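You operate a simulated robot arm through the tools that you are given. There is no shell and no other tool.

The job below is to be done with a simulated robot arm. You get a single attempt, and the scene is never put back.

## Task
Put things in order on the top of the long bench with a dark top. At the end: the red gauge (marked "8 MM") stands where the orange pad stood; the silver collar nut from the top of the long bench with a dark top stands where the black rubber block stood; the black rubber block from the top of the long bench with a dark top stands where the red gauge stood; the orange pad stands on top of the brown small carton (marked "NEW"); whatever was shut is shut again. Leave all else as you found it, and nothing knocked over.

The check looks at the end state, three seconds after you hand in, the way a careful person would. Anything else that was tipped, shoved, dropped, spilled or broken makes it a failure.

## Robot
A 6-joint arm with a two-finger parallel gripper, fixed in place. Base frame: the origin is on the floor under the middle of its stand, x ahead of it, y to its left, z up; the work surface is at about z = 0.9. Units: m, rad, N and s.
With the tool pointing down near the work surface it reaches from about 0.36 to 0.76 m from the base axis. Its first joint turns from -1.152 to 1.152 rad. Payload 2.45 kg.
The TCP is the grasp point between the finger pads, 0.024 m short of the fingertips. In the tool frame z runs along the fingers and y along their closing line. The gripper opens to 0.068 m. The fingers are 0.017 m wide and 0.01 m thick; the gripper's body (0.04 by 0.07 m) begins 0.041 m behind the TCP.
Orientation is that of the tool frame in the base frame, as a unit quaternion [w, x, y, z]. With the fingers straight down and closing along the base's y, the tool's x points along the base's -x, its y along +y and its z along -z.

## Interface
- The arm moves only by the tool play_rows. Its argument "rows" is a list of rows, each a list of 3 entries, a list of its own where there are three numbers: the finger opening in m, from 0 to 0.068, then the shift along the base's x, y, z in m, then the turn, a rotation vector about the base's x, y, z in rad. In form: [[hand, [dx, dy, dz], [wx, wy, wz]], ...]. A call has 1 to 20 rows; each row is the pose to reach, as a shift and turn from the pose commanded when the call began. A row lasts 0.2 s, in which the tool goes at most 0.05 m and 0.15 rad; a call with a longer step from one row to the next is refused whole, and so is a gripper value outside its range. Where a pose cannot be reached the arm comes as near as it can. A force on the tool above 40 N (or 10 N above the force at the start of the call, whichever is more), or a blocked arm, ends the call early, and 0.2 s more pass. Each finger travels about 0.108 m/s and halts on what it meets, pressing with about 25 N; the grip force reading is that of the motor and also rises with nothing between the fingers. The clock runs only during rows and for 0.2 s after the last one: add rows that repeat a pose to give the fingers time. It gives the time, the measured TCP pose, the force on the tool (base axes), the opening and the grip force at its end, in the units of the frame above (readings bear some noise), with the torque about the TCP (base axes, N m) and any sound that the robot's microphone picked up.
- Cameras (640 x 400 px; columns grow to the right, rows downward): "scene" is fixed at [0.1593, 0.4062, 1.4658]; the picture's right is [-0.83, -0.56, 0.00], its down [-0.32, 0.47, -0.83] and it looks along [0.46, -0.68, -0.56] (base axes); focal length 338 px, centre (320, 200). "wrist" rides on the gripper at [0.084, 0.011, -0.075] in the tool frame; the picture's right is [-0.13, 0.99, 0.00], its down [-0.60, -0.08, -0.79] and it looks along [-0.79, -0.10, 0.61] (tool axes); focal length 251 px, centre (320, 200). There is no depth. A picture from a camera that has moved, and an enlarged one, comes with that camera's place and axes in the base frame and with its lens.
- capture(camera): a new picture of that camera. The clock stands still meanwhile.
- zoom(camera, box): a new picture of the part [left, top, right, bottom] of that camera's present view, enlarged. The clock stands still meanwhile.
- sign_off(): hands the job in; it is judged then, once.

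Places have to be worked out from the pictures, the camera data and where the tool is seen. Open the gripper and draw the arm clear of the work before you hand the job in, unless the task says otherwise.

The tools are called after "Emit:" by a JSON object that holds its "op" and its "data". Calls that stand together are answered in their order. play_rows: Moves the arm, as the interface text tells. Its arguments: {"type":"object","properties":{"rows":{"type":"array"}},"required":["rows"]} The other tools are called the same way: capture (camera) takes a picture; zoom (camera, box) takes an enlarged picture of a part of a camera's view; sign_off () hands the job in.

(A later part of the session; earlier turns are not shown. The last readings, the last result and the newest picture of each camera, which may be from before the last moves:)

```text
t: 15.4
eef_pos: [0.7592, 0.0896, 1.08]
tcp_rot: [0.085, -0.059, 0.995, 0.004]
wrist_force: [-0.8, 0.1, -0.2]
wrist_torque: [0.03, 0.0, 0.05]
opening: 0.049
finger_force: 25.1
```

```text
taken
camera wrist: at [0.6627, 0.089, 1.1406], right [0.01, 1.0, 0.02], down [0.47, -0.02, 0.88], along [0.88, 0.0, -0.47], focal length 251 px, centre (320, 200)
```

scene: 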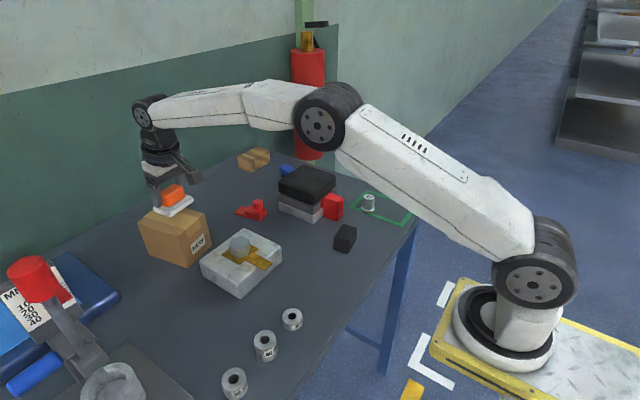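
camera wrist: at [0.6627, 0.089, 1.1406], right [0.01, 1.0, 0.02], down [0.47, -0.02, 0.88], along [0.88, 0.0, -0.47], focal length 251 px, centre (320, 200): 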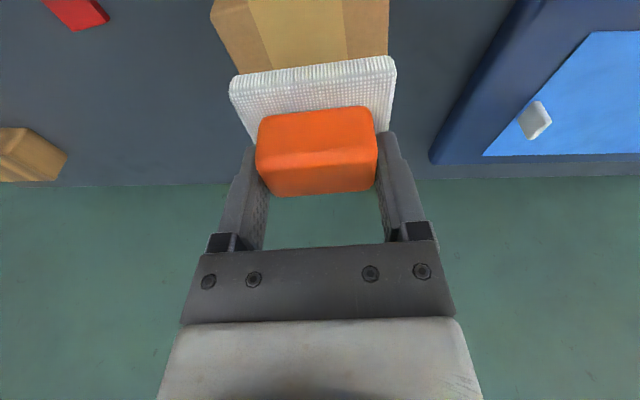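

The pad is over the carton, whose centre line is near y≈0.09. I move 16 mm further in and lower to just above its top.

Emit:
{"op": "play_rows", "data": {"rows": [[0.03, [0.016, -0.002, 0.0], [0, 0, 0]], [0.03, [0.016, -0.002, -0.02], [0, 0, 0]], [0.03, [0.016, -0.002, -0.03], [0, 0, 0]], [0.03, [0.016, -0.002, -0.03], [0, 0, 0]]]}}

Emit:
{"op": "zoom", "data": {"camera": "scene", "box": [120, 160, 240, 280]}}

Emit:
{"op": "capture", "data": {"camera": "wrist"}}

```text
t: 16.4
eef_pos: [0.7743, 0.0903, 1.0501]
tcp_rot: [0.085, -0.059, 0.995, 0.004]
wrist_force: [0.5, -0.3, 0.2]
wrist_torque: [-0.01, -0.02, 0.01]
opening: 0.0491
finger_force: 25.0
```

```text
3.33 times, centred on (180, 220) of scene
camera zoom: at [0.1593, 0.4062, 1.4658], right [-0.83, -0.56, 0.0], down [-0.32, 0.47, -0.83], along [0.46, -0.68, -0.56], focal length 1125 px, centre (787, 133)
```

zoom: 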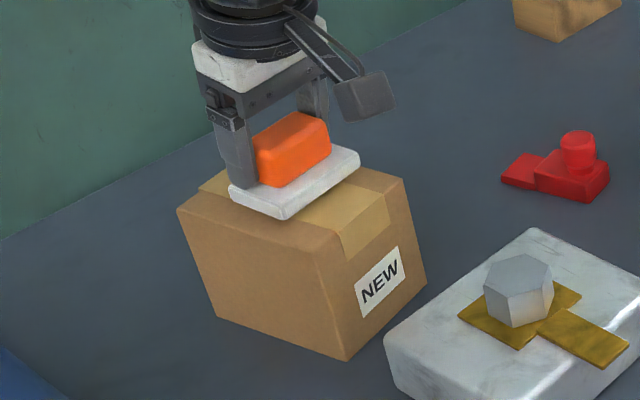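

```text
taken
camera wrist: at [0.6784, 0.0889, 1.1104], right [0.01, 1.0, 0.02], down [0.47, -0.02, 0.88], along [0.88, 0.0, -0.47], focal length 251 px, centre (320, 200)
```

wrist: 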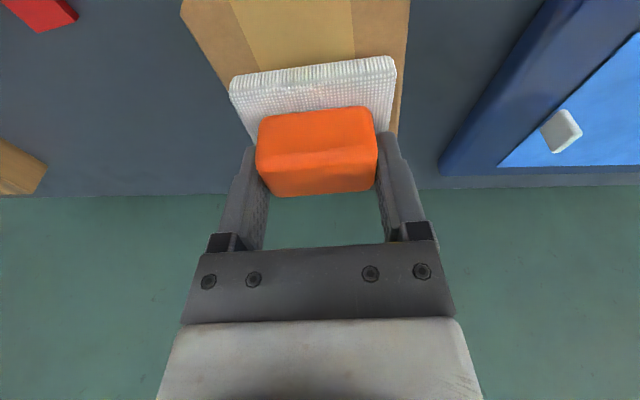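

About 12 mm remain to the carton top. I lower in small steps, watching the force.

Emit:
{"op": "play_rows", "data": {"rows": [[0.03, [0.0, 0.0, -0.004], [0, 0, 0]], [0.03, [0.0, 0.0, -0.008], [0, 0, 0]], [0.03, [0.0, 0.0, -0.01], [0, 0, 0]], [0.03, [0.0, 0.0, -0.01], [0, 0, 0]]]}}

Emit:
{"op": "zoom", "data": {"camera": "scene", "box": [130, 170, 230, 250]}}

```text
t: 17.4
eef_pos: [0.7752, 0.0885, 1.04]
tcp_rot: [0.084, -0.059, 0.995, 0.004]
wrist_force: [0.0, -0.1, 0.0]
wrist_torque: [0.01, 0.0, 0.01]
opening: 0.0491
finger_force: 24.7
```

```text
5.00 times, centred on (180, 210) of scene
camera zoom: at [0.1593, 0.4062, 1.4658], right [-0.83, -0.56, 0.0], down [-0.32, 0.47, -0.83], along [0.46, -0.68, -0.56], focal length 1688 px, centre (1020, 150)
```

zoom: 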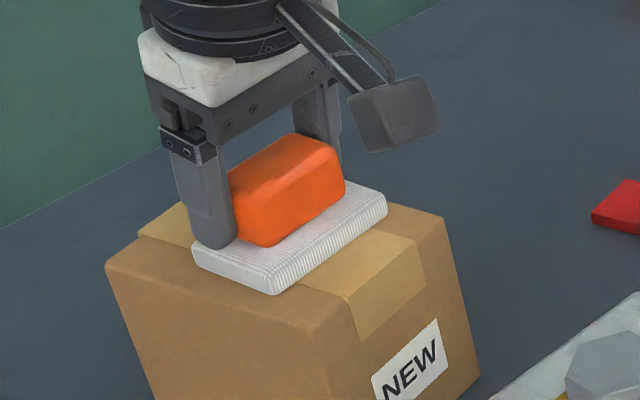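

Emit:
{"op": "play_rows", "data": {"rows": [[0.03, [0.0, 0.0, -0.002], [0, 0, 0]], [0.03, [0.0, 0.0, -0.004], [0, 0, 0]], [0.03, [0.0, 0.0, -0.004], [0, 0, 0]]]}}

```text
t: 18.2
eef_pos: [0.7747, 0.088, 1.0401]
tcp_rot: [0.089, -0.059, 0.994, 0.004]
wrist_force: [-3.3, -0.5, 18.2]
wrist_torque: [0.0, 0.35, 0.01]
opening: 0.0494
finger_force: 24.6
```

The pad is on the carton, with 18 N of contact at z≈1.040. I ease the press by 3 mm and open.

Emit:
{"op": "play_rows", "data": {"rows": [[0.03, [0.0, 0.0, 0.003], [0, 0, 0]], [0.03, [0.0, 0.0, 0.003], [0, 0, 0]]]}}

Emit:
{"op": "play_rows", "data": {"rows": [[0.056, [0.0, 0.0, 0.0], [0, 0, 0]], [0.068, [0.0, 0.0, 0.0], [0, 0, 0]], [0.068, [0.0, 0.0, 0.0], [0, 0, 0]]]}}

Emit:
{"op": "zoom", "data": {"camera": "scene", "box": [130, 170, 230, 250]}}

Emit:
{"op": "capture", "data": {"camera": "wrist"}}

```text
t: 18.8
eef_pos: [0.775, 0.0889, 1.0398]
tcp_rot: [0.086, -0.061, 0.994, 0.005]
wrist_force: [4.8, 1.8, 11.4]
wrist_torque: [0.11, -0.32, 0.01]
opening: 0.0492
finger_force: 24.9
```

```text
t: 19.6
eef_pos: [0.7742, 0.087, 1.0392]
tcp_rot: [0.084, -0.059, 0.995, 0.004]
wrist_force: [-0.7, -1.2, 4.7]
wrist_torque: [0.15, 0.07, 0.02]
opening: 0.067
finger_force: 0.0
```

```text
5.00 times, centred on (180, 210) of scene
camera zoom: at [0.1592, 0.4061, 1.4659], right [-0.83, -0.56, 0.0], down [-0.32, 0.47, -0.83], along [0.46, -0.68, -0.56], focal length 1688 px, centre (1020, 150)
```

zoom: 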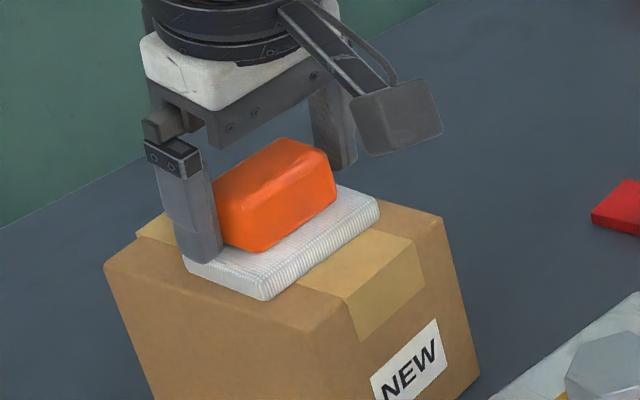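

```text
taken
camera wrist: at [0.6787, 0.0869, 1.0992], right [0.01, 1.0, 0.02], down [0.47, -0.02, 0.88], along [0.88, 0.0, -0.47], focal length 251 px, centre (320, 200)
```

wrist: 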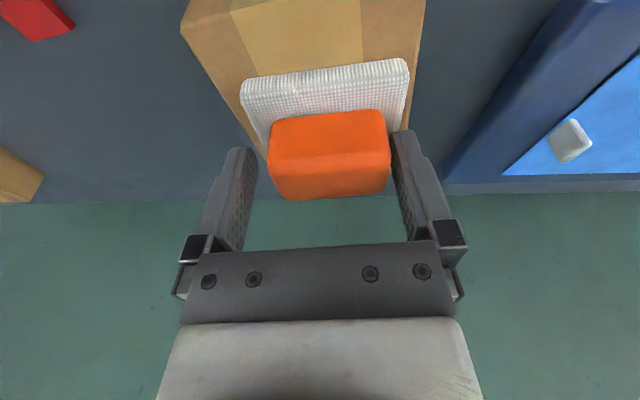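

The pad sits flat on the carton; the +y finger drew it a few millimetres sideways, and the carton looks unmoved. I rise straight up and check.

Emit:
{"op": "play_rows", "data": {"rows": [[0.068, [0.0, 0.0, 0.01], [0, 0, 0]], [0.068, [0.0, 0.0, 0.03], [0, 0, 0]], [0.068, [-0.01, 0.0, 0.06], [0, 0, 0]], [0.068, [-0.04, -0.03, 0.08], [0, 0, 0]], [0.068, [-0.08, -0.05, 0.08], [0, 0, 0]], [0.068, [-0.12, -0.08, 0.08], [0, 0, 0]], [0.068, [-0.12, -0.08, 0.08], [0, 0, 0]]]}}

Emit:
{"op": "capture", "data": {"camera": "scene"}}

Emit:
{"op": "zoom", "data": {"camera": "scene", "box": [120, 170, 240, 280]}}

```text
t: 21.2
eef_pos: [0.6586, 0.0065, 1.1212]
tcp_rot: [0.084, -0.059, 0.995, 0.003]
wrist_force: [-1.0, -0.2, -0.6]
wrist_torque: [-0.02, -0.02, -0.02]
opening: 0.068
finger_force: 0.0
```

```text
taken
```

scene: 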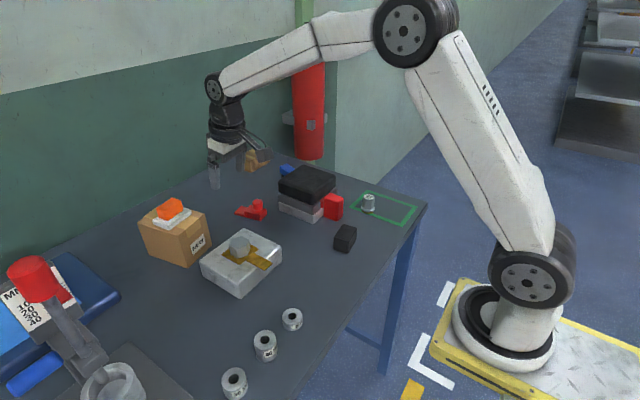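

```text
3.64 times, centred on (180, 225) of scene
camera zoom: at [0.1593, 0.4062, 1.4658], right [-0.83, -0.56, 0.0], down [-0.32, 0.47, -0.83], along [0.46, -0.68, -0.56], focal length 1228 px, centre (829, 109)
```

zoom: 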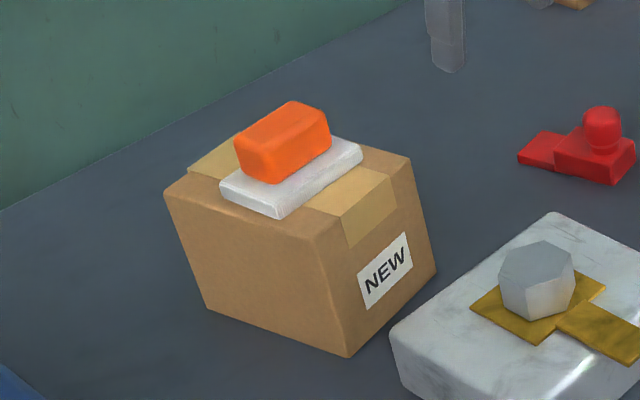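

The pad stands on the carton. Next is the gauge near (0.728, -0.115), so I move above it with the tool vertical and yawed about 0.2 rad to match its long axis.

Emit:
{"op": "play_rows", "data": {"rows": [[0.068, [0.017, -0.03, -0.015], [-0.007, 0.042, 0.02]], [0.068, [0.034, -0.06, -0.035], [-0.014, 0.084, 0.04]], [0.068, [0.051, -0.09, -0.055], [-0.021, 0.126, 0.06]], [0.068, [0.068, -0.12, -0.075], [-0.027, 0.168, 0.08]], [0.068, [0.07, -0.1215, -0.08], [-0.027, 0.168, 0.08]], [0.068, [0.07, -0.1215, -0.08], [-0.027, 0.168, 0.08]]]}}

Emit:
{"op": "capture", "data": {"camera": "wrist"}}

Emit:
{"op": "zoom", "data": {"camera": "wrist", "box": [240, 20, 400, 130]}}

Emit:
{"op": "zoom", "data": {"camera": "scene", "box": [210, 120, 350, 240]}}

```text
t: 22.6
eef_pos: [0.7269, -0.1137, 1.0392]
tcp_rot: [0.0, -0.101, 0.995, -0.002]
wrist_force: [0.6, -0.1, 0.1]
wrist_torque: [0.03, 0.0, 0.01]
opening: 0.0681
finger_force: 0.1
```

```text
taken
camera wrist: at [0.6414, -0.1201, 1.1154], right [-0.07, 1.0, 0.0], down [0.61, 0.04, 0.79], along [0.79, 0.05, -0.61], focal length 251 px, centre (320, 200)
```

wrist: 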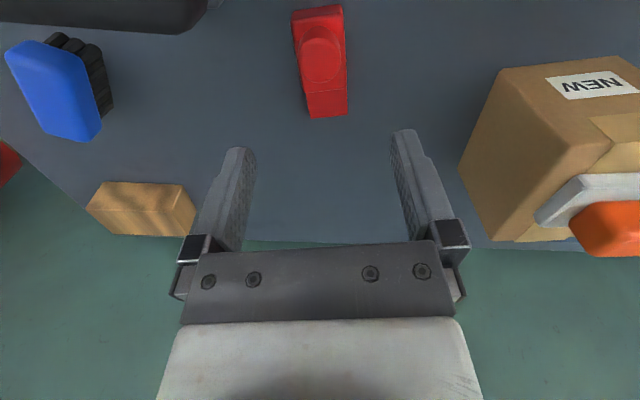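

```text
3.64 times, centred on (320, 75) of wrist
camera zoom: at [0.6414, -0.1201, 1.1154], right [-0.07, 1.0, 0.0], down [0.61, 0.04, 0.79], along [0.79, 0.05, -0.61], focal length 914 px, centre (320, 654)
```

zoom: 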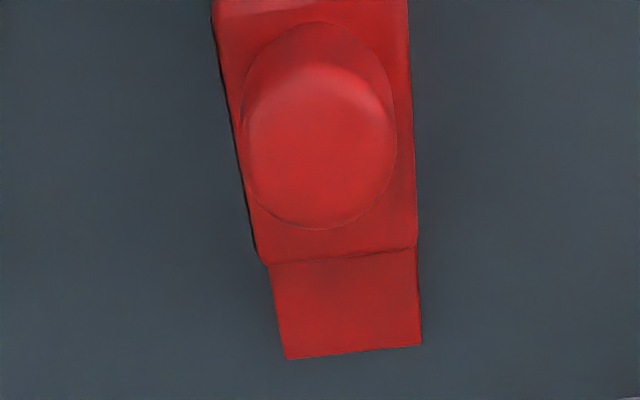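

```text
3.33 times, centred on (280, 180) of scene
camera zoom: at [0.1593, 0.4062, 1.4658], right [-0.83, -0.56, 0.0], down [-0.32, 0.47, -0.83], along [0.46, -0.68, -0.56], focal length 1125 px, centre (453, 267)
```

zoom: 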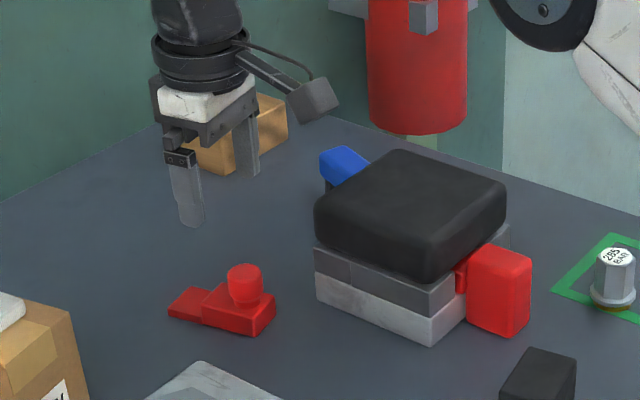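

The gauge body centre is at about (0.7265, -0.113) with its axis at 11.3°, so the tool is well aligned. I descend over it in two stages.

Emit:
{"op": "play_rows", "data": {"rows": [[0.068, [0.0, 0.0, -0.04], [0, 0, 0]], [0.068, [0.0, 0.0, -0.075], [0, 0, 0]], [0.068, [0.0, 0.0, -0.09], [0, 0, 0]], [0.068, [0.0, 0.0, -0.09], [0, 0, 0]]]}}

Emit:
{"op": "capture", "data": {"camera": "wrist"}}

Emit:
{"op": "zoom", "data": {"camera": "scene", "box": [210, 140, 350, 240]}}

```text
t: 23.6
eef_pos: [0.7262, -0.116, 0.9498]
tcp_rot: [0.001, -0.099, 0.995, -0.001]
wrist_force: [1.3, 0.2, 0.8]
wrist_torque: [0.01, -0.01, 0.01]
opening: 0.0681
finger_force: 0.1
```

```text
taken
camera wrist: at [0.6414, -0.1217, 1.0251], right [-0.07, 1.0, 0.0], down [0.61, 0.04, 0.79], along [0.79, 0.05, -0.61], focal length 251 px, centre (320, 200)
```

wrist: 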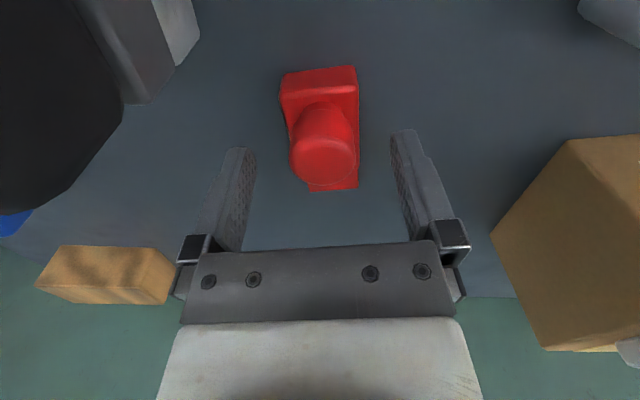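

```text
4.00 times, centred on (280, 190) of scene
camera zoom: at [0.1593, 0.4062, 1.4658], right [-0.83, -0.56, 0.0], down [-0.32, 0.47, -0.83], along [0.46, -0.68, -0.56], focal length 1350 px, centre (480, 240)
```

zoom: 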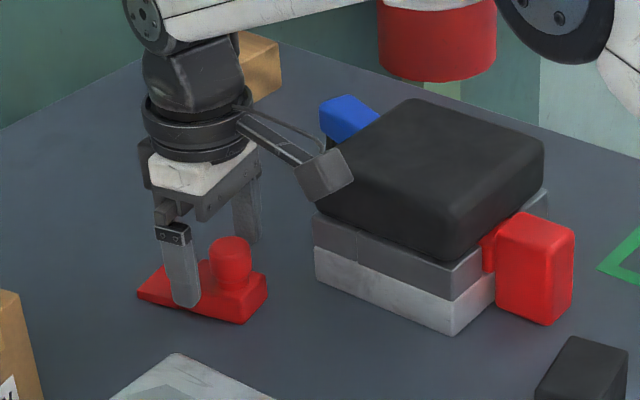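

The gauge is centred between the fingers and the camera housing clears the black pad. I lower the last 20 mm so the fingertips straddle the body.

Emit:
{"op": "play_rows", "data": {"rows": [[0.068, [0.0, 0.001, -0.01], [0, 0, 0]], [0.068, [0.0, 0.001, -0.017], [0, 0, 0]], [0.068, [0.0, 0.001, -0.02], [0, 0, 0]], [0.068, [0.0, 0.001, -0.02], [0, 0, 0]]]}}

Emit:
{"op": "zoom", "data": {"camera": "wrist", "box": [180, 60, 460, 260]}}

Emit:
{"op": "zoom", "data": {"camera": "scene", "box": [210, 150, 330, 235]}}

```text
t: 24.6
eef_pos: [0.7263, -0.1142, 0.9301]
tcp_rot: [0.001, -0.099, 0.995, 0.0]
wrist_force: [0.7, -0.3, -0.1]
wrist_torque: [0.04, 0.03, -0.01]
opening: 0.068
finger_force: 0.0
```

```text
2.00 times, centred on (320, 160) of wrist
camera zoom: at [0.641, -0.1201, 1.0052], right [-0.07, 1.0, 0.0], down [0.61, 0.04, 0.79], along [0.79, 0.05, -0.61], focal length 503 px, centre (320, 280)
```

zoom: 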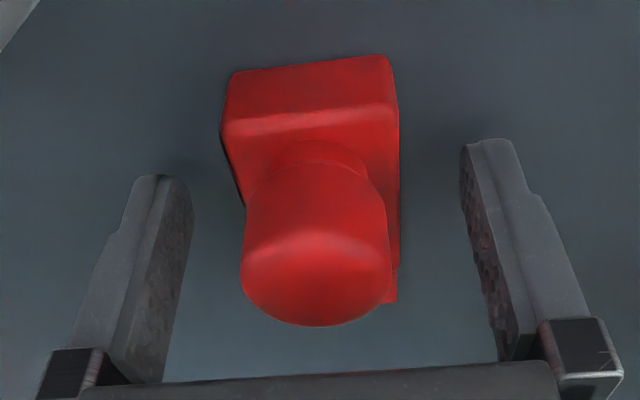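

```text
4.71 times, centred on (270, 192) of scene
camera zoom: at [0.1593, 0.4062, 1.4658], right [-0.83, -0.56, 0.0], down [-0.32, 0.47, -0.83], along [0.46, -0.68, -0.56], focal length 1589 px, centre (555, 235)
```

zoom: 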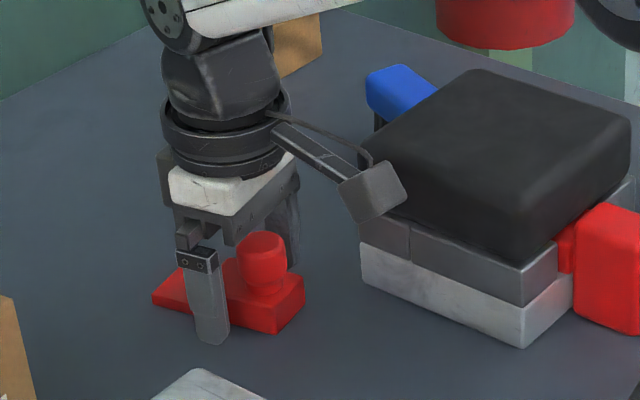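

The fingers straddle the gauge body evenly with no contact. I close on it.

Emit:
{"op": "play_rows", "data": {"rows": [[0.045, [0.0, 0.0, -0.001], [0, 0, 0]], [0.025, [0.0, 0.0, -0.001], [0, 0, 0]], [0.02, [0.0, 0.0, -0.001], [0, 0, 0]], [0.02, [0.0, 0.0, -0.001], [0, 0, 0]]]}}

Emit:
{"op": "zoom", "data": {"camera": "wrist", "box": [180, 60, 460, 260]}}

```text
t: 25.6
eef_pos: [0.7252, -0.113, 0.9277]
tcp_rot: [0.0, -0.099, 0.995, -0.001]
wrist_force: [-0.5, 0.3, -0.2]
wrist_torque: [0.0, 0.0, 0.03]
opening: 0.0352
finger_force: 24.9
```

```text
2.00 times, centred on (320, 160) of wrist
camera zoom: at [0.6405, -0.1198, 1.0045], right [-0.07, 1.0, 0.0], down [0.61, 0.04, 0.79], along [0.79, 0.05, -0.61], focal length 503 px, centre (320, 280)
```

zoom: 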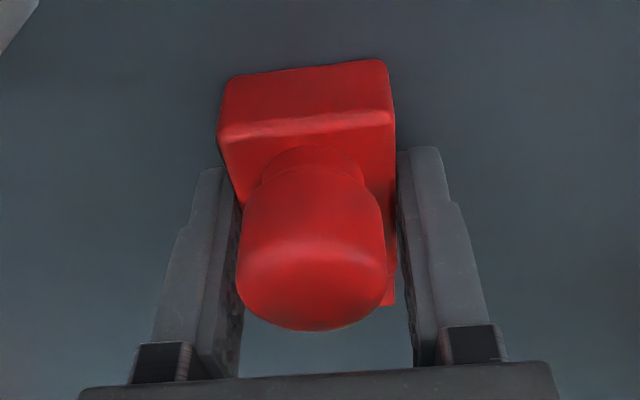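

It's gripped at 35 mm across the body. I lift straight up and carry it to above the pad's old place, keeping away from the carton.

Emit:
{"op": "play_rows", "data": {"rows": [[0.02, [0.0, 0.0, 0.02], [0, 0, 0]], [0.02, [0.0, 0.0, 0.06], [0, 0, 0]], [0.02, [-0.01, 0.0, 0.1], [0, 0, 0]], [0.02, [-0.03, 0.02, 0.13], [0, 0, 0]], [0.02, [-0.055, 0.055, 0.13], [0, 0, 0]], [0.02, [-0.08, 0.095, 0.13], [0, 0, 0]], [0.02, [-0.105, 0.135, 0.13], [0, 0, 0]], [0.02, [-0.13, 0.175, 0.13], [0, 0, 0]], [0.02, [-0.155, 0.215, 0.13], [0, 0, 0]], [0.02, [-0.18, 0.255, 0.13], [0, 0, 0]], [0.02, [-0.2, 0.295, 0.12], [0, 0, 0]], [0.02, [-0.2095, 0.3235, 0.1], [0, 0, 0]], [0.02, [-0.2095, 0.3235, 0.1], [0, 0, 0]]]}}

Emit:
{"op": "capture", "data": {"camera": "scene"}}

Emit:
{"op": "capture", "data": {"camera": "wrist"}}

```text
t: 28.4
eef_pos: [0.5146, 0.2077, 1.0284]
tcp_rot: [0.0, -0.099, 0.995, -0.002]
wrist_force: [-0.2, -0.2, -1.1]
wrist_torque: [-0.01, -0.02, 0.03]
opening: 0.0353
finger_force: 24.9
```

```text
taken
```

scene: 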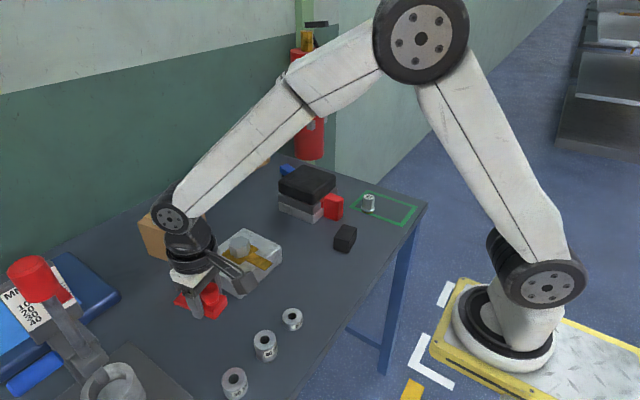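

```text
taken
camera wrist: at [0.4303, 0.203, 1.105], right [-0.07, 1.0, 0.0], down [0.61, 0.04, 0.79], along [0.79, 0.05, -0.61], focal length 251 px, centre (320, 200)
```

wrist: 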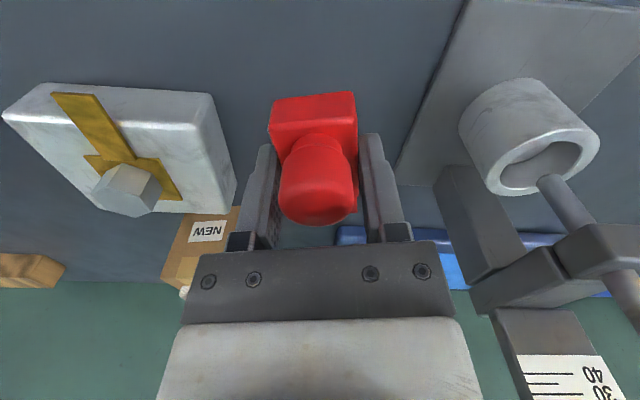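

The gauge is held firm above the pad's old place. I lower to just above the bench, then feel for contact.

Emit:
{"op": "play_rows", "data": {"rows": [[0.02, [0.0015, 0.002, -0.04], [0, 0, 0]], [0.02, [0.0015, 0.002, -0.075], [0, 0, 0]], [0.02, [0.0015, 0.002, -0.09], [0, 0, 0]], [0.02, [0.0015, 0.002, -0.094], [0, 0, 0]], [0.02, [0.0015, 0.002, -0.094], [0, 0, 0]]]}}

Emit:
{"op": "zoom", "data": {"camera": "scene", "box": [140, 240, 300, 360]}}

```text
t: 29.6
eef_pos: [0.5174, 0.213, 0.9334]
tcp_rot: [0.002, -0.099, 0.995, 0.0]
wrist_force: [0.0, -1.0, -1.4]
wrist_torque: [-0.01, 0.0, -0.01]
opening: 0.0351
finger_force: 25.5
```

```text
3.33 times, centred on (220, 300) of scene
camera zoom: at [0.1593, 0.4062, 1.4658], right [-0.83, -0.56, 0.0], down [-0.32, 0.47, -0.83], along [0.46, -0.68, -0.56], focal length 1125 px, centre (653, -133)
```

zoom: 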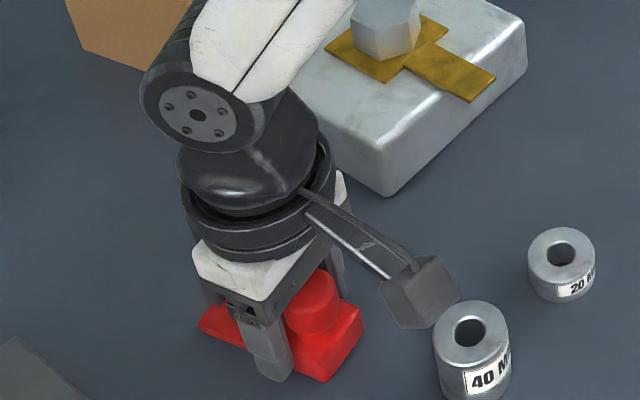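

Emit:
{"op": "play_rows", "data": {"rows": [[0.02, [0.0, 0.0, -0.003], [0, 0, 0]], [0.02, [0.0, 0.0, -0.006], [0, 0, 0]], [0.02, [0.0, 0.0, -0.006], [0, 0, 0]]]}}

```text
t: 30.4
eef_pos: [0.5178, 0.2129, 0.9292]
tcp_rot: [0.001, -0.099, 0.995, -0.001]
wrist_force: [-1.7, -2.2, 5.9]
wrist_torque: [-0.01, 0.14, 0.01]
opening: 0.0354
finger_force: 24.8
```

The gauge touches the bench with about 6 N. I open the fingers and rise straight up.

Emit:
{"op": "play_rows", "data": {"rows": [[0.05, [0.0, 0.0, 0.0], [0, 0, 0]], [0.068, [0.0, 0.0, 0.0], [0, 0, 0]], [0.068, [0.0, 0.0, 0.0], [0, 0, 0]], [0.068, [0.0, 0.0, 0.03], [0, 0, 0]], [0.068, [0.0, 0.0, 0.075], [0, 0, 0]], [0.068, [0.0, 0.0, 0.12], [0, 0, 0]], [0.068, [0.0, 0.0, 0.15], [0, 0, 0]], [0.068, [0.0, 0.0, 0.15], [0, 0, 0]]]}}

Emit:
{"op": "capture", "data": {"camera": "wrist"}}

Emit:
{"op": "zoom", "data": {"camera": "scene", "box": [140, 240, 300, 360]}}

```text
t: 32.2
eef_pos: [0.5181, 0.2095, 1.0789]
tcp_rot: [0.0, -0.099, 0.995, -0.001]
wrist_force: [-0.3, -0.3, -0.3]
wrist_torque: [-0.02, -0.02, -0.02]
opening: 0.068
finger_force: 0.1
```

```text
taken
camera wrist: at [0.4333, 0.2045, 1.1553], right [-0.07, 1.0, 0.0], down [0.61, 0.04, 0.79], along [0.79, 0.05, -0.61], focal length 251 px, centre (320, 200)
```

wrist: 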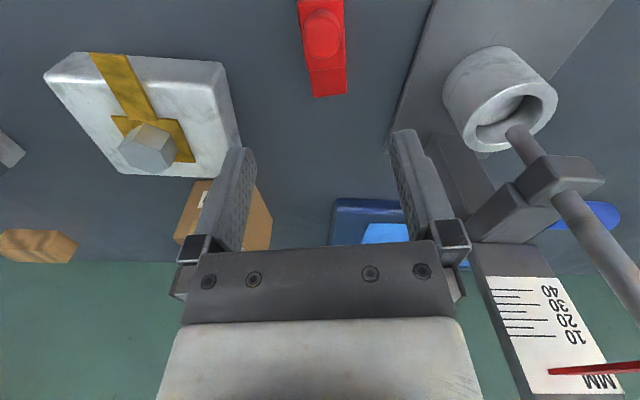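

```text
3.33 times, centred on (220, 300) of scene
camera zoom: at [0.1593, 0.4062, 1.4658], right [-0.83, -0.56, 0.0], down [-0.32, 0.47, -0.83], along [0.46, -0.68, -0.56], focal length 1125 px, centre (653, -133)
```

zoom: 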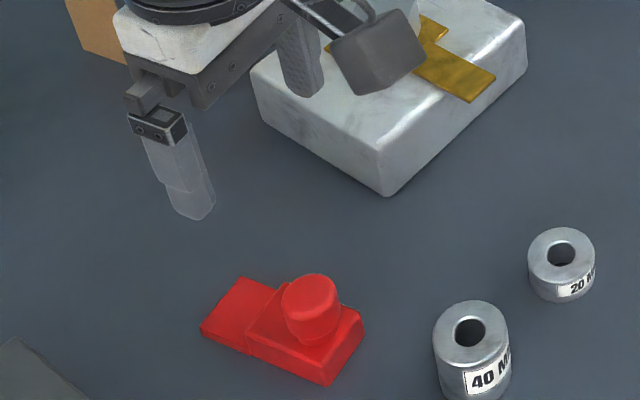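

The gauge stands where the pad was. Next is the black rubber block near (0.463, -0.155), so I travel there high with the yaw returned to zero.

Emit:
{"op": "play_rows", "data": {"rows": [[0.068, [-0.006, -0.04, 0.01], [0, 0, -0.02]], [0.068, [-0.012, -0.08, 0.01], [0, 0, -0.04]], [0.068, [-0.018, -0.12, 0.01], [0, 0, -0.07]], [0.068, [-0.024, -0.16, 0.01], [0, 0, -0.1]], [0.068, [-0.03, -0.2, 0.01], [0, 0, -0.12]], [0.068, [-0.038, -0.24, 0.0], [0, 0, -0.15]], [0.068, [-0.046, -0.28, -0.01], [0, 0, -0.18]], [0.068, [-0.052, -0.32, -0.02], [0, 0, -0.2]], [0.068, [-0.058, -0.3645, -0.03], [0, 0, -0.2]], [0.068, [-0.058, -0.3645, -0.03], [0, 0, -0.2]]]}}

Emit:
{"op": "capture", "data": {"camera": "wrist"}}

Emit:
{"op": "capture", "data": {"camera": "scene"}}

```text
t: 34.4
eef_pos: [0.4583, -0.1524, 1.0517]
tcp_rot: [0.001, 0.001, 1.0, 0.0]
wrist_force: [-0.8, 0.0, 0.5]
wrist_torque: [-0.01, 0.02, 0.01]
opening: 0.068
finger_force: 0.0
```

```text
taken
camera wrist: at [0.3739, -0.1407, 1.1265], right [0.13, 0.99, 0.0], down [0.6, -0.08, 0.79], along [0.79, -0.1, -0.61], focal length 251 px, centre (320, 200)
```

wrist: 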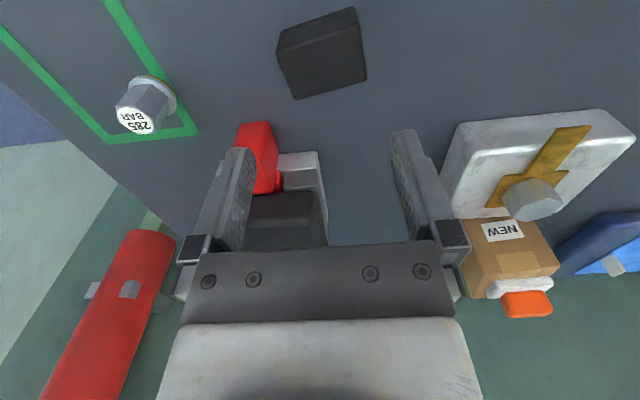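

```text
taken
```

scene: 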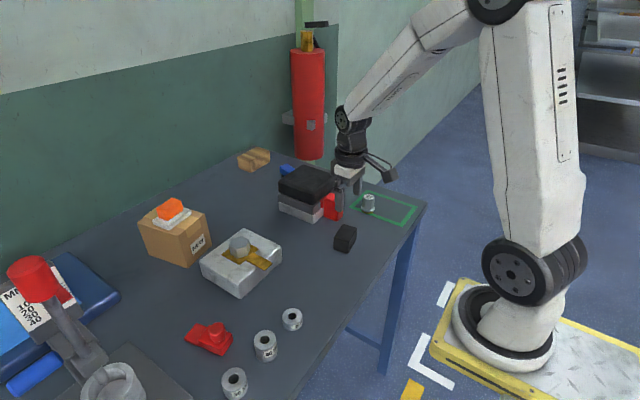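

The black block is below between the fingers. I zoom in from both cameras to get its size and yaw.

Emit:
{"op": "zoom", "data": {"camera": "wrist", "box": [240, 0, 400, 110]}}

Emit:
{"op": "zoom", "data": {"camera": "scene", "box": [310, 210, 380, 265]}}

Emit:
{"op": "zoom", "data": {"camera": "wrist", "box": [90, 60, 210, 150]}}

```text
3.64 times, centred on (320, 55) of wrist
camera zoom: at [0.3739, -0.1407, 1.1265], right [0.13, 0.99, 0.0], down [0.6, -0.08, 0.79], along [0.79, -0.1, -0.61], focal length 914 px, centre (320, 727)
```

zoom: 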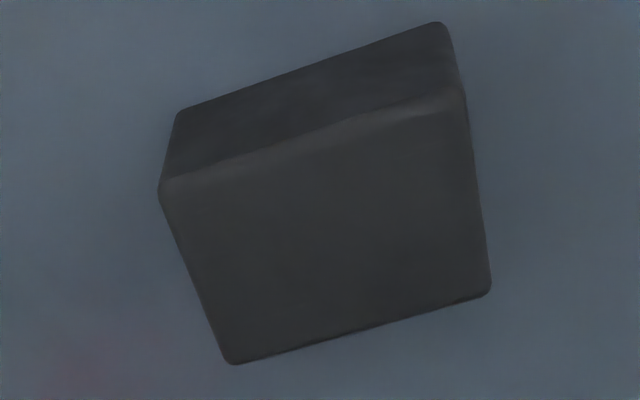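

```text
7.27 times, centred on (345, 238) of scene
camera zoom: at [0.1593, 0.4062, 1.4658], right [-0.83, -0.56, 0.0], down [-0.32, 0.47, -0.83], along [0.46, -0.68, -0.56], focal length 2456 px, centre (138, -73)
```

zoom: 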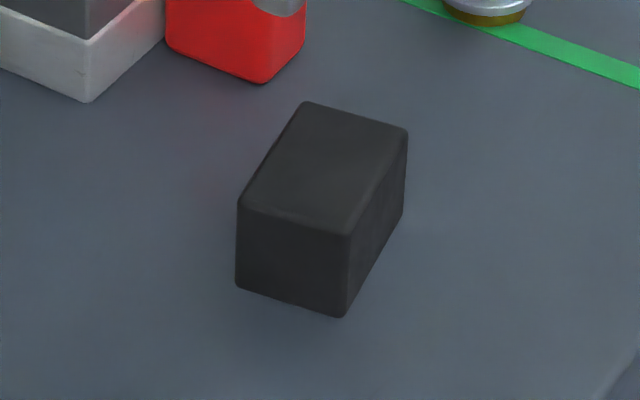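

```text
4.44 times, centred on (150, 105) of wrist
camera zoom: at [0.3739, -0.1407, 1.1265], right [0.13, 0.99, 0.0], down [0.6, -0.08, 0.79], along [0.79, -0.1, -0.61], focal length 1118 px, centre (1076, 622)
```

zoom: 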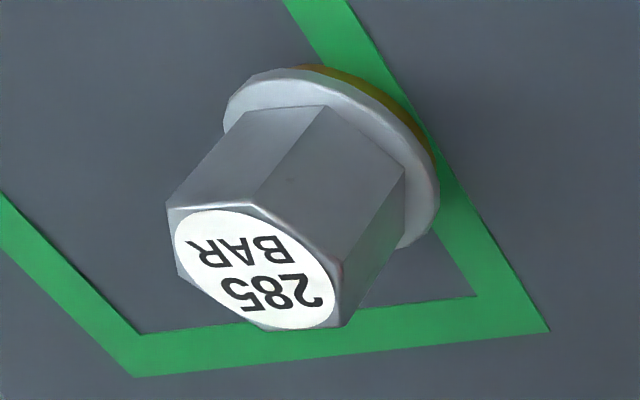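

The block is about 57 × 37 × 38 mm, centred at (0.4606, -0.149) with yaw ≈0.153 rad. I align to its 57 mm width and descend to just above it to check the finger margins.

Emit:
{"op": "play_rows", "data": {"rows": [[0.068, [0.0023, 0.0034, -0.03], [0, 0, 0.08]], [0.068, [0.0023, 0.0034, -0.06], [0, 0, 0.153]], [0.068, [0.0023, 0.0034, -0.08], [0, 0, 0.153]], [0.068, [0.0023, 0.0034, -0.08], [0, 0, 0.153]]]}}

Emit:
{"op": "capture", "data": {"camera": "wrist"}}

Emit:
{"op": "zoom", "data": {"camera": "wrist", "box": [180, 60, 460, 260]}}

```text
t: 35.4
eef_pos: [0.4597, -0.1491, 0.9716]
tcp_rot: [0.001, -0.077, 0.997, 0.0]
wrist_force: [-0.7, 0.5, 0.0]
wrist_torque: [0.0, -0.02, -0.02]
opening: 0.0681
finger_force: 0.0
```

```text
taken
camera wrist: at [0.3743, -0.1521, 1.0473], right [-0.02, 1.0, 0.0], down [0.61, 0.02, 0.79], along [0.79, 0.02, -0.61], focal length 251 px, centre (320, 200)
```

wrist: 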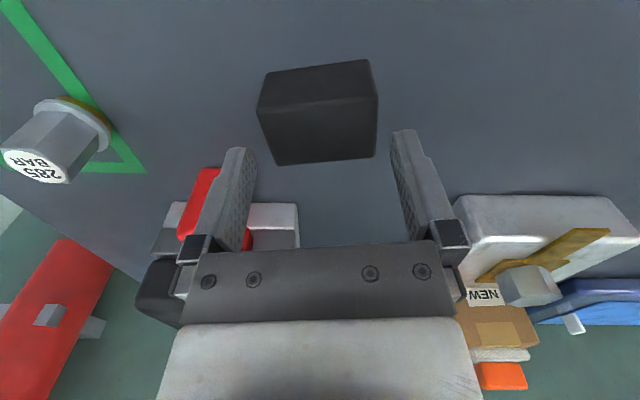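

```text
2.00 times, centred on (320, 160) of wrist
camera zoom: at [0.3743, -0.1521, 1.0473], right [-0.02, 1.0, 0.0], down [0.61, 0.02, 0.79], along [0.79, 0.02, -0.61], focal length 503 px, centre (320, 280)
```

zoom: 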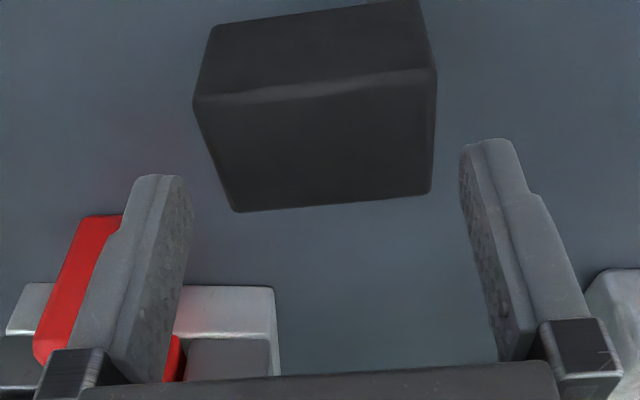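

The block is centred within about 1 mm, with 4–6 mm margin on each side. I descend around it.

Emit:
{"op": "play_rows", "data": {"rows": [[0.068, [0.001, 0.001, -0.012], [0, 0, 0]], [0.068, [0.001, 0.001, -0.026], [0, 0, 0]], [0.068, [0.001, 0.001, -0.037], [0, 0, 0]], [0.068, [0.001, 0.001, -0.041], [0, 0, 0]], [0.068, [0.001, 0.001, -0.041], [0, 0, 0]]]}}

Emit:
{"op": "zoom", "data": {"camera": "wrist", "box": [180, 60, 460, 260]}}

```text
t: 36.6
eef_pos: [0.4625, -0.1473, 0.9304]
tcp_rot: [0.001, -0.077, 0.997, 0.0]
wrist_force: [0.3, 0.4, 0.2]
wrist_torque: [-0.03, -0.02, -0.02]
opening: 0.0679
finger_force: 0.0
```

```text
2.00 times, centred on (320, 160) of wrist
camera zoom: at [0.378, -0.1499, 1.0048], right [-0.02, 1.0, 0.0], down [0.61, 0.02, 0.79], along [0.79, 0.02, -0.61], focal length 503 px, centre (320, 280)
```

zoom: 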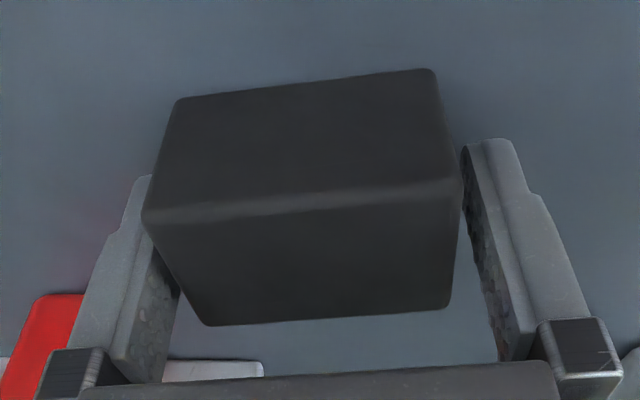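

The fingers are around the block without touching it. I close on it and lift slightly.

Emit:
{"op": "play_rows", "data": {"rows": [[0.055, [0.0, 0.0, 0.0], [0, 0, 0]], [0.04, [0.0, 0.0, 0.0], [0, 0, 0]], [0.04, [0.0, 0.0, 0.0], [0, 0, 0]], [0.04, [0.0, 0.0, 0.01], [0, 0, 0]], [0.04, [0.0, 0.0, 0.03], [0, 0, 0]], [0.04, [0.0, 0.0, 0.03], [0, 0, 0]]]}}

Emit:
{"op": "capture", "data": {"camera": "scene"}}

Emit:
{"op": "zoom", "data": {"camera": "wrist", "box": [180, 60, 460, 260]}}

```text
t: 38.0
eef_pos: [0.4638, -0.1496, 0.9592]
tcp_rot: [0.001, -0.076, 0.997, -0.001]
wrist_force: [0.1, -0.2, -0.7]
wrist_torque: [-0.04, -0.02, 0.02]
opening: 0.0596
finger_force: 25.0
```

```text
taken
```

scene: 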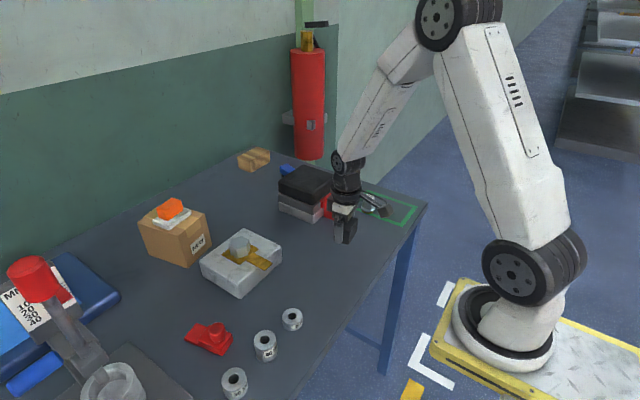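

```text
2.00 times, centred on (320, 160) of wrist
camera zoom: at [0.3778, -0.1504, 1.0344], right [-0.02, 1.0, 0.0], down [0.61, 0.02, 0.79], along [0.79, 0.02, -0.61], focal length 503 px, centre (320, 280)
```

zoom: 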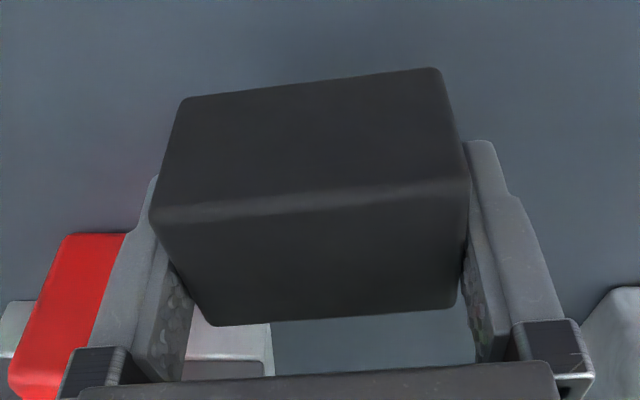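

The block is held at 59.6 mm. I raise it above the stack's height and carry it to the gauge's old place at about (0.735, -0.112).

Emit:
{"op": "play_rows", "data": {"rows": [[0.04, [0.0, 0.01, 0.04], [0, 0, 0]], [0.04, [0.01, 0.03, 0.08], [0, 0, 0]], [0.04, [0.05, 0.045, 0.085], [0, 0, 0]], [0.04, [0.09, 0.05, 0.085], [0, 0, 0]], [0.04, [0.13, 0.05, 0.085], [0, 0, 0]], [0.04, [0.17, 0.05, 0.085], [0, 0, 0]], [0.04, [0.21, 0.05, 0.08], [0, 0, 0]], [0.04, [0.25, 0.045, 0.07], [0, 0, 0]], [0.04, [0.272, 0.0375, 0.06], [0, 0, 0]], [0.04, [0.272, 0.0375, 0.06], [0, 0, 0]]]}}

Emit:
{"op": "capture", "data": {"camera": "scene"}}

Emit:
{"op": "capture", "data": {"camera": "wrist"}}

```text
t: 40.2
eef_pos: [0.7371, -0.1094, 1.0196]
tcp_rot: [0.0, -0.075, 0.997, 0.0]
wrist_force: [-0.3, 0.4, -1.1]
wrist_torque: [0.0, 0.01, -0.01]
opening: 0.0597
finger_force: 25.6
```

```text
taken
```

scene: 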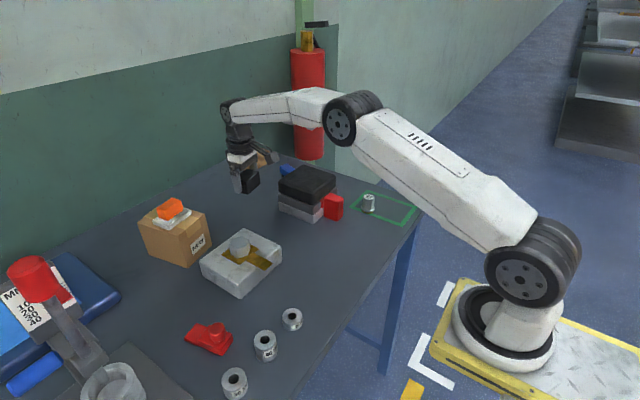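

```text
taken
camera wrist: at [0.6515, -0.11, 1.0963], right [-0.02, 1.0, 0.0], down [0.61, 0.02, 0.79], along [0.79, 0.02, -0.61], focal length 251 px, centre (320, 200)
```

wrist: 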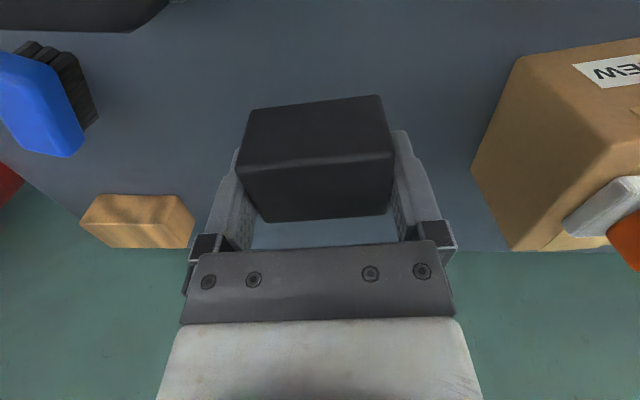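

It's over the target with clear space around. I lower to just above the bench.

Emit:
{"op": "play_rows", "data": {"rows": [[0.04, [-0.002, -0.001, -0.035], [0, 0, 0]], [0.04, [-0.002, -0.001, -0.065], [0, 0, 0]], [0.04, [-0.002, -0.001, -0.08], [0, 0, 0]], [0.04, [-0.002, -0.001, -0.085], [0, 0, 0]], [0.04, [-0.002, -0.001, -0.085], [0, 0, 0]]]}}

Emit:
{"op": "play_rows", "data": {"rows": [[0.04, [0.0, 0.0, -0.002], [0, 0, 0]], [0.04, [0.0, 0.0, -0.005], [0, 0, 0]], [0.04, [0.0, 0.0, -0.005], [0, 0, 0]]]}}

Emit:
{"op": "zoom", "data": {"camera": "scene", "box": [200, 140, 340, 240]}}

```text
t: 41.4
eef_pos: [0.7328, -0.111, 0.9337]
tcp_rot: [0.0, -0.076, 0.997, 0.0]
wrist_force: [0.3, -0.3, -0.9]
wrist_torque: [0.02, 0.0, 0.02]
opening: 0.0599
finger_force: 25.4
```

```text
t: 42.2
eef_pos: [0.7317, -0.111, 0.928]
tcp_rot: [0.002, -0.075, 0.997, -0.001]
wrist_force: [-5.3, 0.4, 13.7]
wrist_torque: [0.39, 0.41, 0.12]
opening: 0.0597
finger_force: 25.0
```

```text
4.00 times, centred on (270, 190) of scene
camera zoom: at [0.1589, 0.4063, 1.4659], right [-0.83, -0.56, 0.0], down [-0.32, 0.47, -0.83], along [0.46, -0.68, -0.56], focal length 1350 px, centre (520, 240)
```

zoom: 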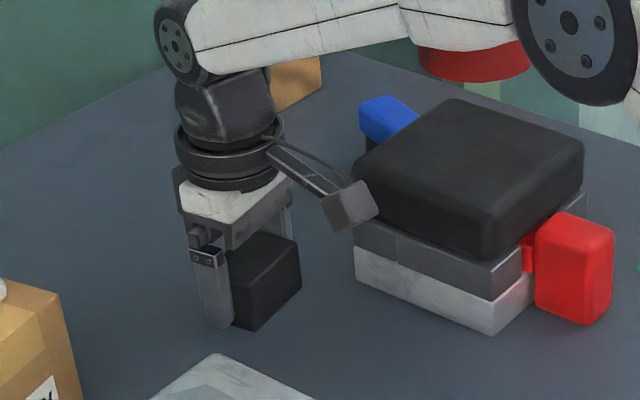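

The block is on the bench with 14 N of contact. I ease up 2 mm, open, and check that both fingers are clear before rising.

Emit:
{"op": "play_rows", "data": {"rows": [[0.04, [0.0, 0.0, 0.002], [0, 0, 0]], [0.064, [0.0, 0.0, 0.002], [0, 0, 0]], [0.068, [0.0, 0.0, 0.002], [0, 0, 0]], [0.068, [0.0, 0.0, 0.002], [0, 0, 0]]]}}

Emit:
{"op": "zoom", "data": {"camera": "wrist", "box": [180, 60, 460, 260]}}

```text
t: 43.2
eef_pos: [0.7319, -0.111, 0.9297]
tcp_rot: [0.001, -0.076, 0.997, 0.0]
wrist_force: [0.2, -0.2, -0.4]
wrist_torque: [-0.03, -0.02, 0.0]
opening: 0.0682
finger_force: 0.1
```

```text
2.00 times, centred on (320, 160) of wrist
camera zoom: at [0.6469, -0.1134, 1.0053], right [-0.02, 1.0, 0.0], down [0.61, 0.02, 0.79], along [0.79, 0.02, -0.61], focal length 503 px, centre (320, 280)
```

zoom: 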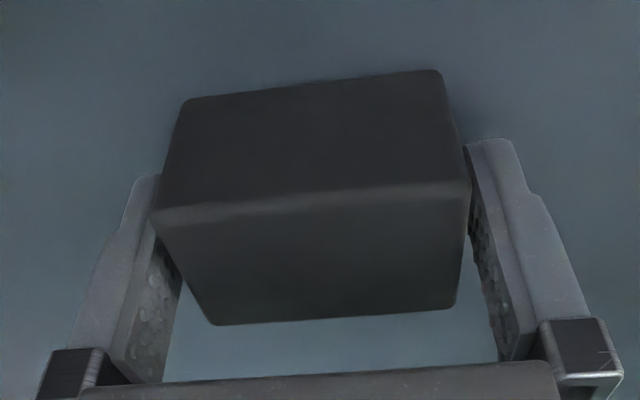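

The block stands free with no force on the tool. I rise and travel high over the stack to the collar nut near (0.480, -0.309).

Emit:
{"op": "play_rows", "data": {"rows": [[0.068, [0.0, 0.0, 0.03], [0, 0, 0]], [0.068, [0.0, 0.0, 0.075], [0, 0, 0]], [0.068, [0.0, 0.0, 0.12], [0, 0, 0]], [0.068, [-0.01, -0.01, 0.15], [0, 0, 0]], [0.068, [-0.04, -0.03, 0.16], [0, 0, 0]], [0.068, [-0.075, -0.055, 0.16], [0, 0, -0.03]], [0.068, [-0.11, -0.085, 0.16], [0, 0, -0.06]], [0.068, [-0.145, -0.115, 0.16], [0, 0, -0.1]], [0.068, [-0.18, -0.145, 0.16], [0, 0, -0.153]], [0.068, [-0.215, -0.17, 0.16], [0, 0, -0.153]], [0.068, [-0.24, -0.19, 0.15], [0, 0, -0.153]], [0.068, [-0.252, -0.198, 0.13], [0, 0, -0.153]], [0.068, [-0.252, -0.198, 0.13], [0, 0, -0.153]]]}}

Emit:
{"op": "capture", "data": {"camera": "wrist"}}

Emit:
{"op": "capture", "data": {"camera": "scene"}}

Emit:
{"op": "zoom", "data": {"camera": "wrist", "box": [250, 0, 390, 100]}}

```text
t: 46.0
eef_pos: [0.4788, -0.3103, 1.0607]
tcp_rot: [0.001, -0.001, 1.0, -0.001]
wrist_force: [0.2, -0.8, 0.2]
wrist_torque: [0.03, 0.01, 0.03]
opening: 0.068
finger_force: 0.0
```

```text
taken
camera wrist: at [0.3944, -0.2979, 1.1358], right [0.13, 0.99, 0.0], down [0.6, -0.08, 0.79], along [0.79, -0.1, -0.61], focal length 251 px, centre (320, 200)
```

wrist: 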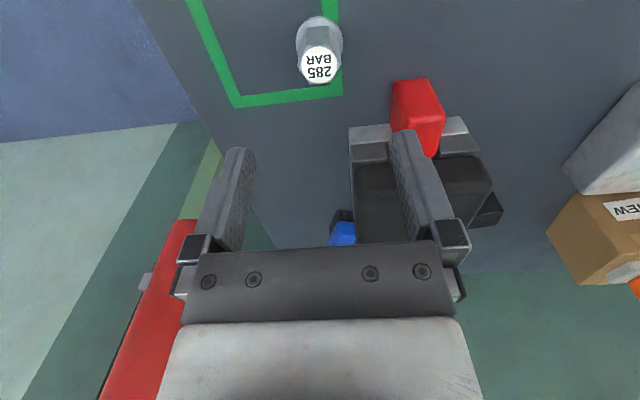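

```text
taken
```

scene: 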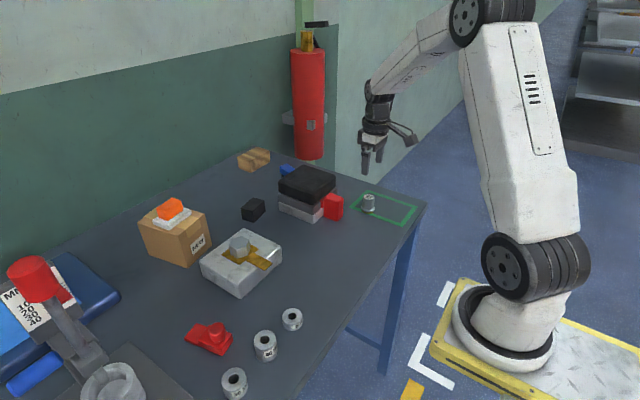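

```text
4.00 times, centred on (320, 50) of wrist
camera zoom: at [0.3944, -0.2979, 1.1358], right [0.13, 0.99, 0.0], down [0.6, -0.08, 0.79], along [0.79, -0.1, -0.61], focal length 1006 px, centre (320, 800)
```

zoom: 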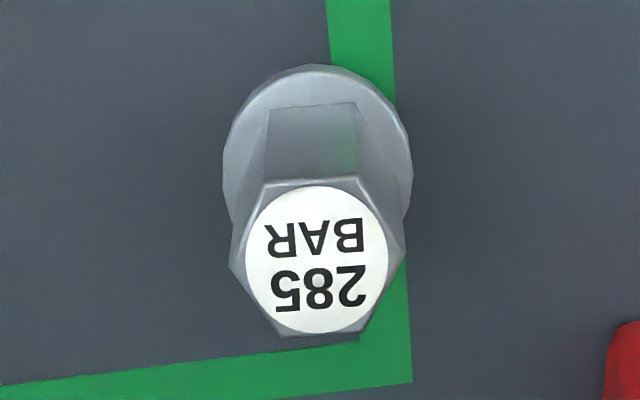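

The nut is centred at about (0.477, -0.3085), with its top near z=0.953, 27 mm across flats and flats facing about 116°. I turn the tool +0.454 rad to meet two flats and come down just above it.

Emit:
{"op": "play_rows", "data": {"rows": [[0.068, [-0.0014, 0.0004, -0.01], [0, 0, 0.12]], [0.068, [-0.0014, 0.0004, -0.02], [0, 0, 0.24]], [0.068, [-0.0014, 0.0004, -0.04], [0, 0, 0.36]], [0.068, [-0.0014, 0.0004, -0.065], [0, 0, 0.454]], [0.068, [-0.0014, 0.0004, -0.07], [0, 0, 0.454]], [0.068, [-0.0014, 0.0004, -0.07], [0, 0, 0.454]]]}}

Emit:
{"op": "capture", "data": {"camera": "wrist"}}

Emit:
{"op": "zoom", "data": {"camera": "wrist", "box": [180, 40, 460, 240]}}

Emit:
{"op": "zoom", "data": {"camera": "scene", "box": [310, 150, 430, 240]}}

```text
t: 47.4
eef_pos: [0.482, -0.3056, 0.9899]
tcp_rot: [0.001, -0.225, 0.974, -0.001]
wrist_force: [0.5, 0.1, 0.6]
wrist_torque: [0.01, -0.02, 0.0]
opening: 0.0679
finger_force: 0.2
```

```text
taken
camera wrist: at [0.3995, -0.3338, 1.065], right [-0.32, 0.95, 0.0], down [0.58, 0.2, 0.79], along [0.75, 0.25, -0.61], focal length 251 px, centre (320, 200)
```

wrist: 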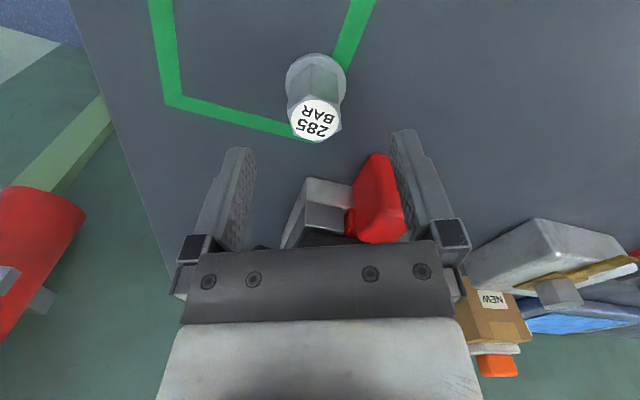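

```text
2.00 times, centred on (320, 140) of wrist
camera zoom: at [0.3995, -0.3338, 1.065], right [-0.32, 0.95, 0.0], down [0.58, 0.2, 0.79], along [0.75, 0.25, -0.61], focal length 503 px, centre (320, 320)
```

zoom: 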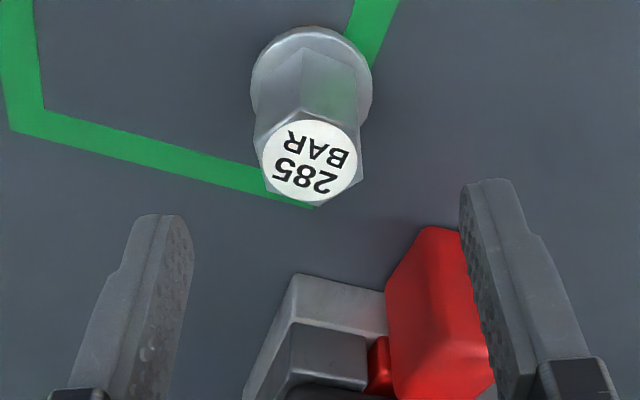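

```text
4.44 times, centred on (370, 195) of scene
camera zoom: at [0.1593, 0.4062, 1.4658], right [-0.83, -0.56, 0.0], down [-0.32, 0.47, -0.83], along [0.46, -0.68, -0.56], focal length 1501 px, centre (98, 222)
```

zoom: 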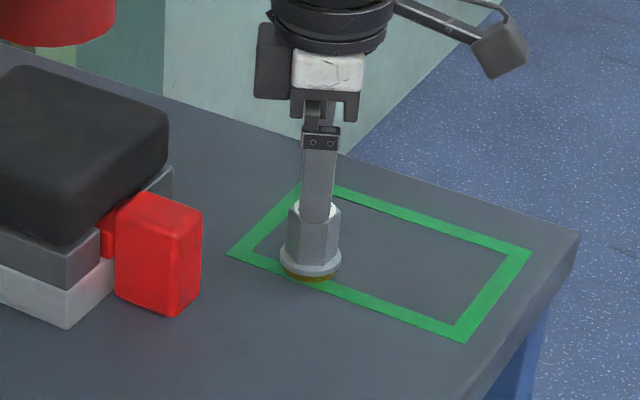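

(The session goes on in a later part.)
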